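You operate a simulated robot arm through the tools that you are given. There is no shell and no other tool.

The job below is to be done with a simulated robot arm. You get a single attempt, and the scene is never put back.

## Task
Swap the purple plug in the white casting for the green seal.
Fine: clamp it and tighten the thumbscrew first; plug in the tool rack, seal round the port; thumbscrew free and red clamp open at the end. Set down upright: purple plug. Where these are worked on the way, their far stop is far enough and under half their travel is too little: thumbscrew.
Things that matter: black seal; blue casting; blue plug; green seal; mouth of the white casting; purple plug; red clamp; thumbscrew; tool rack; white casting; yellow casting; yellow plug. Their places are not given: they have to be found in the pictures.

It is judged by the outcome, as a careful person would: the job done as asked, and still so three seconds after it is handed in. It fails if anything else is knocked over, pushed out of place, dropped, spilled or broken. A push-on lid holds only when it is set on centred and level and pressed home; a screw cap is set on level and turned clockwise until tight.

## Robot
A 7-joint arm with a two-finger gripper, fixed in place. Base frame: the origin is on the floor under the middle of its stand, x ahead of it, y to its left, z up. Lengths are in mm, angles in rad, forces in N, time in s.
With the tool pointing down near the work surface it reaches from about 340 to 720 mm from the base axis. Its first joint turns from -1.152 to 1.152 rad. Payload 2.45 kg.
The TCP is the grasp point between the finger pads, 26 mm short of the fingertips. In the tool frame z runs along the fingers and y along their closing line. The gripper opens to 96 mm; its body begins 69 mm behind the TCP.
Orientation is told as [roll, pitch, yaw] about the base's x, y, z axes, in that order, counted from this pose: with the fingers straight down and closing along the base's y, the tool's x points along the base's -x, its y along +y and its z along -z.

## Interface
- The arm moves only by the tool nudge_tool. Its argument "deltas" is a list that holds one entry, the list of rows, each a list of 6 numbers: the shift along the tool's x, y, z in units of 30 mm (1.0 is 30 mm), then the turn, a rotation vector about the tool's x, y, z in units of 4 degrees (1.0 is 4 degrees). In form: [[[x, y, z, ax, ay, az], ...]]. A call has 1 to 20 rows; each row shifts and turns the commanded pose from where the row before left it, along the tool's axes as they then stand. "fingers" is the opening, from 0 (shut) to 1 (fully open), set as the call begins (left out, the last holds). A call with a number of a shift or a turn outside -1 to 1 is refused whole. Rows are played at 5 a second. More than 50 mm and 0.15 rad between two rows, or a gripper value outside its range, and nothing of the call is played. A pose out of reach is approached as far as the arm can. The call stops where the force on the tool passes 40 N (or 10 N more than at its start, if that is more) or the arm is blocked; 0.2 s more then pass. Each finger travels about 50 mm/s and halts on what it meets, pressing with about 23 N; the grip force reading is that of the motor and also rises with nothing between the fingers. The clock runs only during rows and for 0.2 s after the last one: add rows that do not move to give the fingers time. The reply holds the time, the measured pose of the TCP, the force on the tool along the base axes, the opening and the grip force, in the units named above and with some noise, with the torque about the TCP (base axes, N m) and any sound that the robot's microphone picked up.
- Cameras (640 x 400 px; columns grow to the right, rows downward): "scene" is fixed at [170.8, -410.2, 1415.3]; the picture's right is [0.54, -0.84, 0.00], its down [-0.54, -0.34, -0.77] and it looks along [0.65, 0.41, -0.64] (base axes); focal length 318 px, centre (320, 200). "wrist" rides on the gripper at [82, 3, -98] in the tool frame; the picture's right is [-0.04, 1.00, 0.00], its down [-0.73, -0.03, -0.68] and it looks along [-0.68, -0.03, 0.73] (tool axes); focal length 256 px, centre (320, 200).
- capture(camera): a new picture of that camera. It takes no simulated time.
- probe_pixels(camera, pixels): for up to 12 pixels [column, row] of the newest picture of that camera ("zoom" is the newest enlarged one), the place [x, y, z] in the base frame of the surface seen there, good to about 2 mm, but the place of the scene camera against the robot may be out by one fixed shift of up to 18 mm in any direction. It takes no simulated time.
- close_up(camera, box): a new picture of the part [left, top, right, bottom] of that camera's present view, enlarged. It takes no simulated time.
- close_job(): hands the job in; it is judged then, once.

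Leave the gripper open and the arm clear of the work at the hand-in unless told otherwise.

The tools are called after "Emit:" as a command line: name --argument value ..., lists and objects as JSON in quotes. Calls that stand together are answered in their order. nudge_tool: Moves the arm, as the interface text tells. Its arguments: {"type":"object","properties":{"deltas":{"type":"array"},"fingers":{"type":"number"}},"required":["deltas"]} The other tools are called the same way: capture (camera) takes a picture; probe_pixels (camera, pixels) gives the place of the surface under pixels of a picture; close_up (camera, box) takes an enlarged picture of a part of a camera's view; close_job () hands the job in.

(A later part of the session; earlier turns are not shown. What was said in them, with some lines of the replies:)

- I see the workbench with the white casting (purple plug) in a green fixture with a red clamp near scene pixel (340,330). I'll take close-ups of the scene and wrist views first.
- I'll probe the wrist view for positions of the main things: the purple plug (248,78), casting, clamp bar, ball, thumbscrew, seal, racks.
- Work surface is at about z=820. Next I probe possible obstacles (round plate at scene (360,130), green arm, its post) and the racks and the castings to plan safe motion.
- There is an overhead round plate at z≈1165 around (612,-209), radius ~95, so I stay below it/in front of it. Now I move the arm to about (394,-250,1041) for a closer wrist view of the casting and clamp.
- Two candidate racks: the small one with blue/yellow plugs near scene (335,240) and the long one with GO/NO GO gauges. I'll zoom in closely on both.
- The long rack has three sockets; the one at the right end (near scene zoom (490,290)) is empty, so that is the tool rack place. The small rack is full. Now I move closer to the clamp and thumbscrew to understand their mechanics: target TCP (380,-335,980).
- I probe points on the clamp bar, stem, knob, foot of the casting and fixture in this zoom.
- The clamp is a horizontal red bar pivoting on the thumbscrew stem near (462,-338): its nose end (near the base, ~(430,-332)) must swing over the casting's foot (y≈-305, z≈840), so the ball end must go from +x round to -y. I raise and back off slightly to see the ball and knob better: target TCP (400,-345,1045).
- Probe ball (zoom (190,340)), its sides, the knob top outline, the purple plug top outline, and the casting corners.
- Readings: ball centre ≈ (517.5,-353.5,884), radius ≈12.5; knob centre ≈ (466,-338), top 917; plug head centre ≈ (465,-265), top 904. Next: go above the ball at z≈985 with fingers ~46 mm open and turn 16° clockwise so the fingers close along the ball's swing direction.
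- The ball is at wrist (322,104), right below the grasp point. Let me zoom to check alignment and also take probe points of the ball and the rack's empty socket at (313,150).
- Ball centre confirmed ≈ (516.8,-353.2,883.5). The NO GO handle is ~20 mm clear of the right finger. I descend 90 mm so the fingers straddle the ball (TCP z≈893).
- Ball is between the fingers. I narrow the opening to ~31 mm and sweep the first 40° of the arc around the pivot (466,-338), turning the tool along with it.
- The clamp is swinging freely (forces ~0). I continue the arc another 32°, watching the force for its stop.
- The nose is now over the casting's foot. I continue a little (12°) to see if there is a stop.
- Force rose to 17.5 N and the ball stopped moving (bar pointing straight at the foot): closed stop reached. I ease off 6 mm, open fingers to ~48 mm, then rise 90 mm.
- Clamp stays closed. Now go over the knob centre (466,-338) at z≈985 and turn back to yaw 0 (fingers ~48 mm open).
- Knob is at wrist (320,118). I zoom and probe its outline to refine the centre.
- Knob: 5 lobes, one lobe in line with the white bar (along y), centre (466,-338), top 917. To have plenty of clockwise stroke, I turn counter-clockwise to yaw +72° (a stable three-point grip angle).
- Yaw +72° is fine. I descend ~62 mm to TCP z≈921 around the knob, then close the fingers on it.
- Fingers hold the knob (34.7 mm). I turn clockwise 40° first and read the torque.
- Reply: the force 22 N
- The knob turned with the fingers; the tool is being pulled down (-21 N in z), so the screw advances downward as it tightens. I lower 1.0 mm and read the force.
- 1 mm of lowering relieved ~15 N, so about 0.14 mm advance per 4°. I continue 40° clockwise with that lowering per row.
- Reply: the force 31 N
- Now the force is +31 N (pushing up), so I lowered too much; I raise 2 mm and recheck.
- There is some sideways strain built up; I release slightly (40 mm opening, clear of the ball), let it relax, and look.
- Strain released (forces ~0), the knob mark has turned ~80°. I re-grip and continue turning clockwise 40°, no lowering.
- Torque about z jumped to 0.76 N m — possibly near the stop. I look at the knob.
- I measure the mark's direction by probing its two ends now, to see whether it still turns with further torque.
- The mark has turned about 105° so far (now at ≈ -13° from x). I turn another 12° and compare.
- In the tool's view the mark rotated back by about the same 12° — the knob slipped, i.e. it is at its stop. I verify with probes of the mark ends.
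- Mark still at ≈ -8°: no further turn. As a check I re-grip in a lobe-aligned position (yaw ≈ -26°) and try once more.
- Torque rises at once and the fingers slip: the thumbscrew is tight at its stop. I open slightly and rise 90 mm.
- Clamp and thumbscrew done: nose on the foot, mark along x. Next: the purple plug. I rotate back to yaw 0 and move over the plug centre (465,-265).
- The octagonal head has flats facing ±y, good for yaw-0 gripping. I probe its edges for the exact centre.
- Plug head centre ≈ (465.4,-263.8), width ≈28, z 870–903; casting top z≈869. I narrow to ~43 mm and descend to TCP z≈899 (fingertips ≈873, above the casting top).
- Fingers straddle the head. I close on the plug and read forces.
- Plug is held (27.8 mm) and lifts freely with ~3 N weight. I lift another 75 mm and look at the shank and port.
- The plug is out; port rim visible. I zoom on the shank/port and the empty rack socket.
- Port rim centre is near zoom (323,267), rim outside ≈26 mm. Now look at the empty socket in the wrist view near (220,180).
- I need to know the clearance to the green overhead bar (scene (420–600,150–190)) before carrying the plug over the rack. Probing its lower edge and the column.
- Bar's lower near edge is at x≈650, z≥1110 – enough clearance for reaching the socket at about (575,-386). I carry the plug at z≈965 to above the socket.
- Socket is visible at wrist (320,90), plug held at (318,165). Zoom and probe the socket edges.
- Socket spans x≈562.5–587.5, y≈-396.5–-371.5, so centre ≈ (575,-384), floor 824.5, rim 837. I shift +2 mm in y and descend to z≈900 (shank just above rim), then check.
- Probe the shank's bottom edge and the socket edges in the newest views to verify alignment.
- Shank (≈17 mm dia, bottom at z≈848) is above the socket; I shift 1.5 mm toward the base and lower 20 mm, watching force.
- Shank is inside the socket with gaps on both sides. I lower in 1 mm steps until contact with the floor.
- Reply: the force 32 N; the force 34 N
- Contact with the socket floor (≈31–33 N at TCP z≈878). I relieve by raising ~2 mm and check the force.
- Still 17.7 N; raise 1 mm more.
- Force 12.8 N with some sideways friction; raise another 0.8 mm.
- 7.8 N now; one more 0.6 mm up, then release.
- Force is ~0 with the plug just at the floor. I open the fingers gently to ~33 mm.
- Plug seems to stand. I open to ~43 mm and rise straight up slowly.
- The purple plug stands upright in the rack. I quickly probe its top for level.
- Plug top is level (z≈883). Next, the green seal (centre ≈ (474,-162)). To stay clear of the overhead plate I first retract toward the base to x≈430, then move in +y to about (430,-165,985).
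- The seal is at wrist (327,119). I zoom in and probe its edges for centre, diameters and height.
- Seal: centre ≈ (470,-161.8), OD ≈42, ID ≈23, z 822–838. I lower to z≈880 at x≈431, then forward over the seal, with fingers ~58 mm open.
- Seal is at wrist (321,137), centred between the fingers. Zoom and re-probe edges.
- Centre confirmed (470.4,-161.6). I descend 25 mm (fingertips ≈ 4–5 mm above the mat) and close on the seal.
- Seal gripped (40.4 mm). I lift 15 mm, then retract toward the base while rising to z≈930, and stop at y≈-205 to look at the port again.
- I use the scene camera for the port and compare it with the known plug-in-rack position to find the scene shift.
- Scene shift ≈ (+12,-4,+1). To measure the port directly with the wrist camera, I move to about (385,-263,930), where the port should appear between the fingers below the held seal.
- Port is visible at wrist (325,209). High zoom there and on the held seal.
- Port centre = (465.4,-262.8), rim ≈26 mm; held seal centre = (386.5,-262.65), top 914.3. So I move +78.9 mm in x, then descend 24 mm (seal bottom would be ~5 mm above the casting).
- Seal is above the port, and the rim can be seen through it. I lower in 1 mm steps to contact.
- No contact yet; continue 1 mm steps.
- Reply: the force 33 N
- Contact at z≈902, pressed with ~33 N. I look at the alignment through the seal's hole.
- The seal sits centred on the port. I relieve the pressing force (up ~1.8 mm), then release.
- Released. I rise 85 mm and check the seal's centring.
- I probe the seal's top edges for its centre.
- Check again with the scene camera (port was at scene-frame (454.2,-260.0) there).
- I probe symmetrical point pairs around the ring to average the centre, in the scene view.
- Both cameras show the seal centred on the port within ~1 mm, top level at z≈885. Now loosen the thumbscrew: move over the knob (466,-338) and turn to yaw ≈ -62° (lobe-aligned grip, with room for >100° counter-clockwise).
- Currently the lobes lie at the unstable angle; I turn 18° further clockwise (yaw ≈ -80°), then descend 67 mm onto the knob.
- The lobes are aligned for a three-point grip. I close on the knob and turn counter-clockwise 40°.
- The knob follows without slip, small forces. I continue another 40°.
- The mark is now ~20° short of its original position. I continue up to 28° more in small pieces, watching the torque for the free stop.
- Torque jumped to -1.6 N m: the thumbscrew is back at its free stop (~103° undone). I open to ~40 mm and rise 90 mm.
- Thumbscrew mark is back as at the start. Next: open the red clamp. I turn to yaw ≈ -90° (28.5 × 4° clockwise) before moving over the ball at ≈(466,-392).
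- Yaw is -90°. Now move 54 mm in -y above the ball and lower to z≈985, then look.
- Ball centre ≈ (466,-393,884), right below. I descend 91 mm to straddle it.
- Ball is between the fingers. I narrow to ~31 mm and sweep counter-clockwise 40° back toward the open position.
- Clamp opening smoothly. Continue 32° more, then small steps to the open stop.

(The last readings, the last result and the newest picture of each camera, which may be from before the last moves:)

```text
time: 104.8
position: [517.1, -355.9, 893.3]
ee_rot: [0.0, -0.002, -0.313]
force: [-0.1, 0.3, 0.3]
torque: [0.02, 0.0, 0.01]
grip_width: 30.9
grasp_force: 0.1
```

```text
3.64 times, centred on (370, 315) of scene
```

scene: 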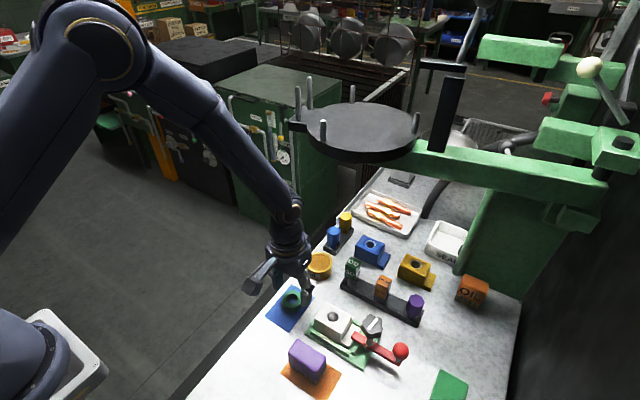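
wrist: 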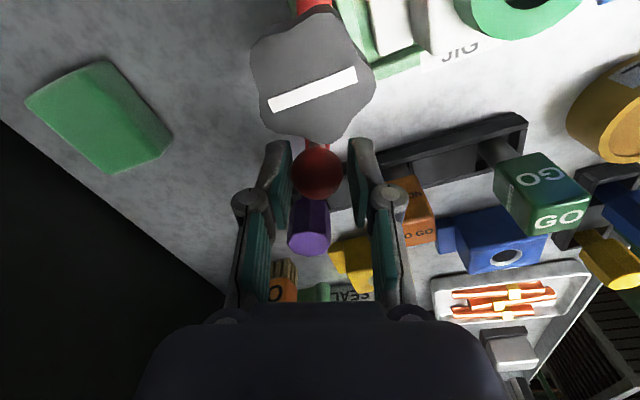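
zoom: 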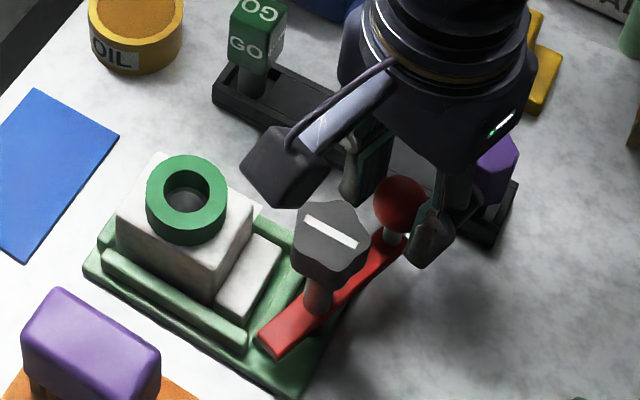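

The bar is almost at its original angle. Now single 4° steps with force checks.

Emit:
nudge_tool --deltas '[[[0.0044, 0.126, 0, 0, 0, -1], [0, 0, 0, 0, 0, 0]]]'

Emit:
nudge_tool --deltas '[[[0.0044, 0.126, 0, 0, 0, -1], [0, 0, 0, 0, 0, 0]]]'

Emit:
close_up --camera "wrist" --box '[240, 0, 400, 220]'

```text
time: 105.4
position: [519.8, -352.1, 893.5]
ee_rot: [0.0, 0.0, -0.244]
force: [-0.9, -0.7, -0.2]
torque: [0.02, -0.01, 0.01]
grip_width: 30.5
grasp_force: 0.0
```

```text
time: 106.0
position: [518.6, -348.6, 892.4]
ee_rot: [-0.002, 0.001, -0.174]
force: [-2.9, -5.3, -1.8]
torque: [-0.01, 0.04, -0.02]
grip_width: 34.6
grasp_force: 3.0
```

```text
1.82 times, centred on (320, 110) of wrist
```

zoom: 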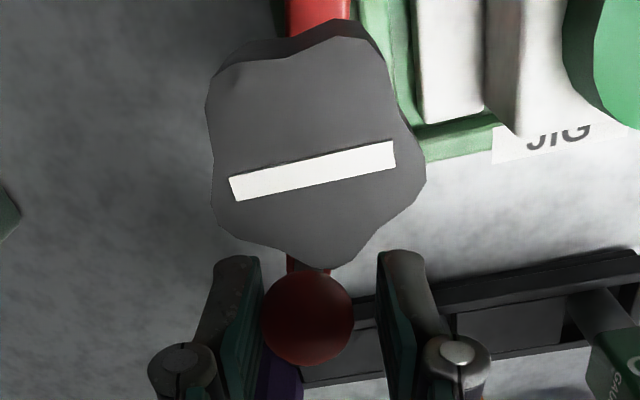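

The finger is pushed back by the open stop (opening grew to 34.6, -5 N): the clamp is fully open. I ease back 3 mm, open to ~46 mm and rise 100 mm.

Emit:
nudge_tool --deltas '[[[0, -0.12, 0, 0, 0, 0], [0, 0, 0, 0, 0, 0], [0, 0, 0, 0, 0, 0], [0, 0, -0.5, 0, 0, 0], [0, 0, -0.9, 0, 0, 0], [0, 0, -0.9, 0, 0, 0], [0, 0, -0.9, 0, 0, 0], [0, 0, 0, 0, 0, 0]]]' --fingers 0.48

Emit:
capture --camera "wrist"

Emit:
close_up --camera "scene" --box '[290, 260, 440, 370]'

```text
time: 107.8
position: [519.5, -351.4, 991.0]
ee_rot: [-0.001, -0.002, -0.177]
force: [1.2, 0.2, -0.1]
torque: [-0.01, 0.01, 0.02]
grip_width: 46.1
grasp_force: 0.1
```

```text
taken
```

wrist: 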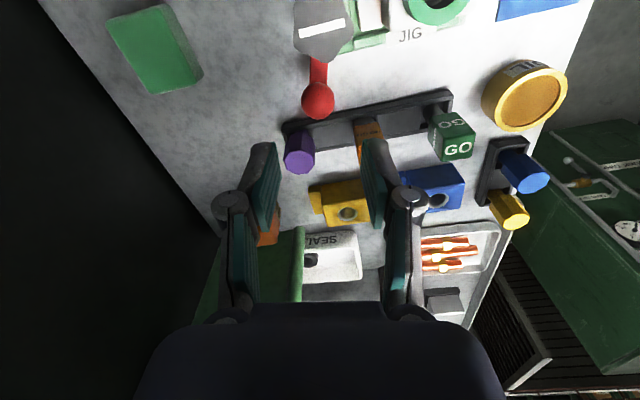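

```text
3.64 times, centred on (365, 315) of scene
```

zoom: 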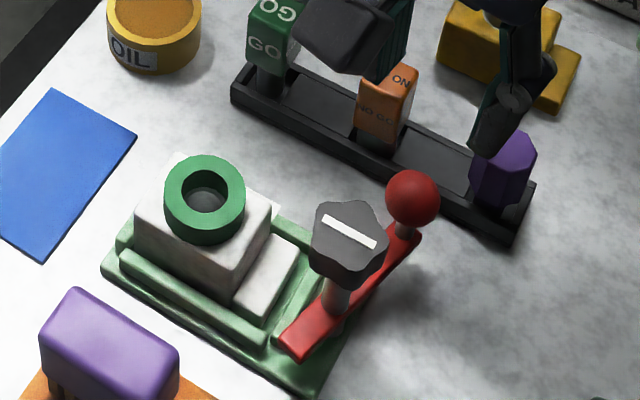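

All states look right: clamp open as at the start, thumbscrew mark as at the start, seal on the port, plug in rack. I retract up and toward the base and open the gripper.

Emit:
nudge_tool --deltas '[[[0.7, 0, -0.6, 0, 0, 0], [0.8, 0, -0.6, 0, 0, 0], [0.8, 0, -0.6, 0, 0, 0], [0.8, 0, -0.6, 0, 0, 0], [0, 0, 0, 0, 0, 1], [0, 0, 0, 0, 0, -1], [0, 0, 0, 0, 0, 0]]]' --fingers 1

Emit:
capture --camera "wrist"

Emit:
capture --camera "scene"

Emit:
close_up --camera "scene" --box '[270, 200, 450, 380]'

Emit:
close_up --camera "wrist" --box '[280, 60, 440, 180]'

```text
time: 109.4
position: [427.0, -335.6, 1061.6]
ee_rot: [0.002, 0.001, -0.173]
force: [0.2, 0.3, -0.4]
torque: [-0.01, 0.02, 0.02]
grip_width: 96.3
grasp_force: 0.0
```

```text
taken
```

wrist: 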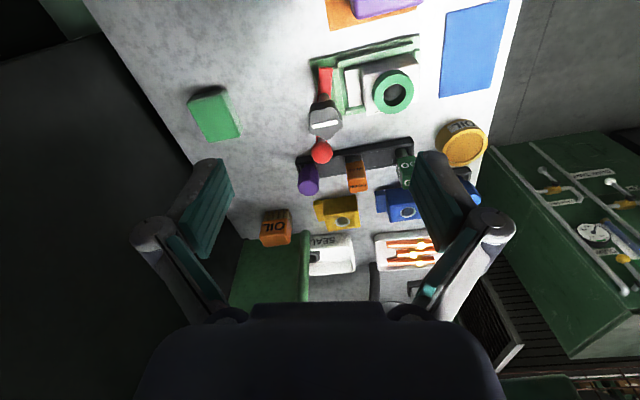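

```text
taken
```

scene: 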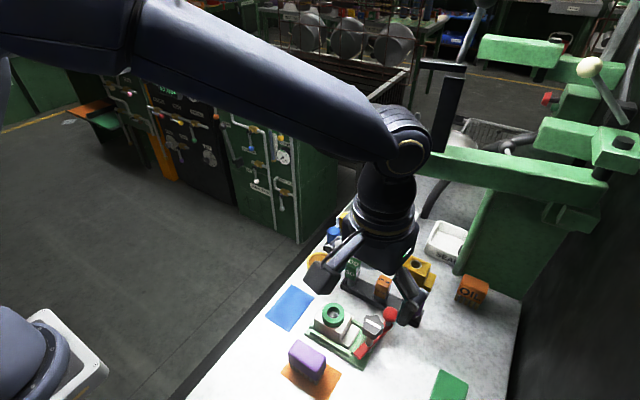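

```text
2.22 times, centred on (360, 290) of scene
```

zoom: 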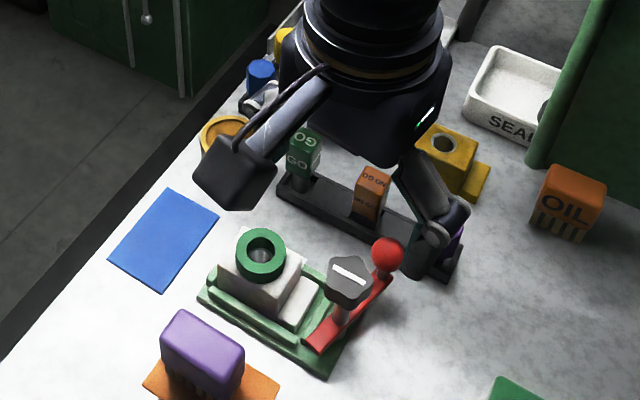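

```text
3.33 times, centred on (360, 120) of wrist
```

zoom: 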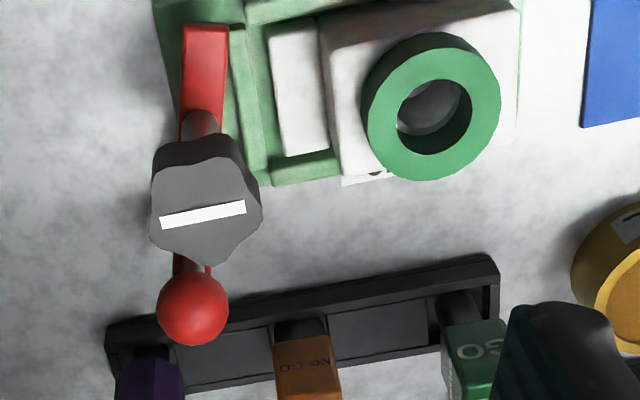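

Final check: seal sits level round the port, purple plug stands upright in the tool rack, thumbscrew back at its free position, red clamp open, nothing else moved, gripper open and arm clear. I hand the job in.

Emit:
close_job

```text
The job is handed in.
```

The job is handed in: the purple plug is out of the white casting and the green seal is on its port.

- **Clamp and thumbscrew first:** I swung the red clamp closed onto the casting's foot. I then turned the thumbscrew clockwise about 100°, to where it would turn no further and the fingers slipped.
- **Purple plug:** it lifted out freely and now stands upright in the empty socket of the rack with the GO and NO GO gauges. Nothing in the scene is labelled "tool rack". I took it to be this one because the other rack, holding the blue and yellow plugs, has no free socket.
- **Green seal:** it sits on the white casting round the port. I pressed it down with about 33 N before letting go, and by the cameras it is within about 1 to 2 mm of centre.
- **At the end:** the thumbscrew is back at its free stop and the red clamp is fully open.

Everything else looked to be in its place in the last pictures. The gripper is open and the arm is clear of the work.
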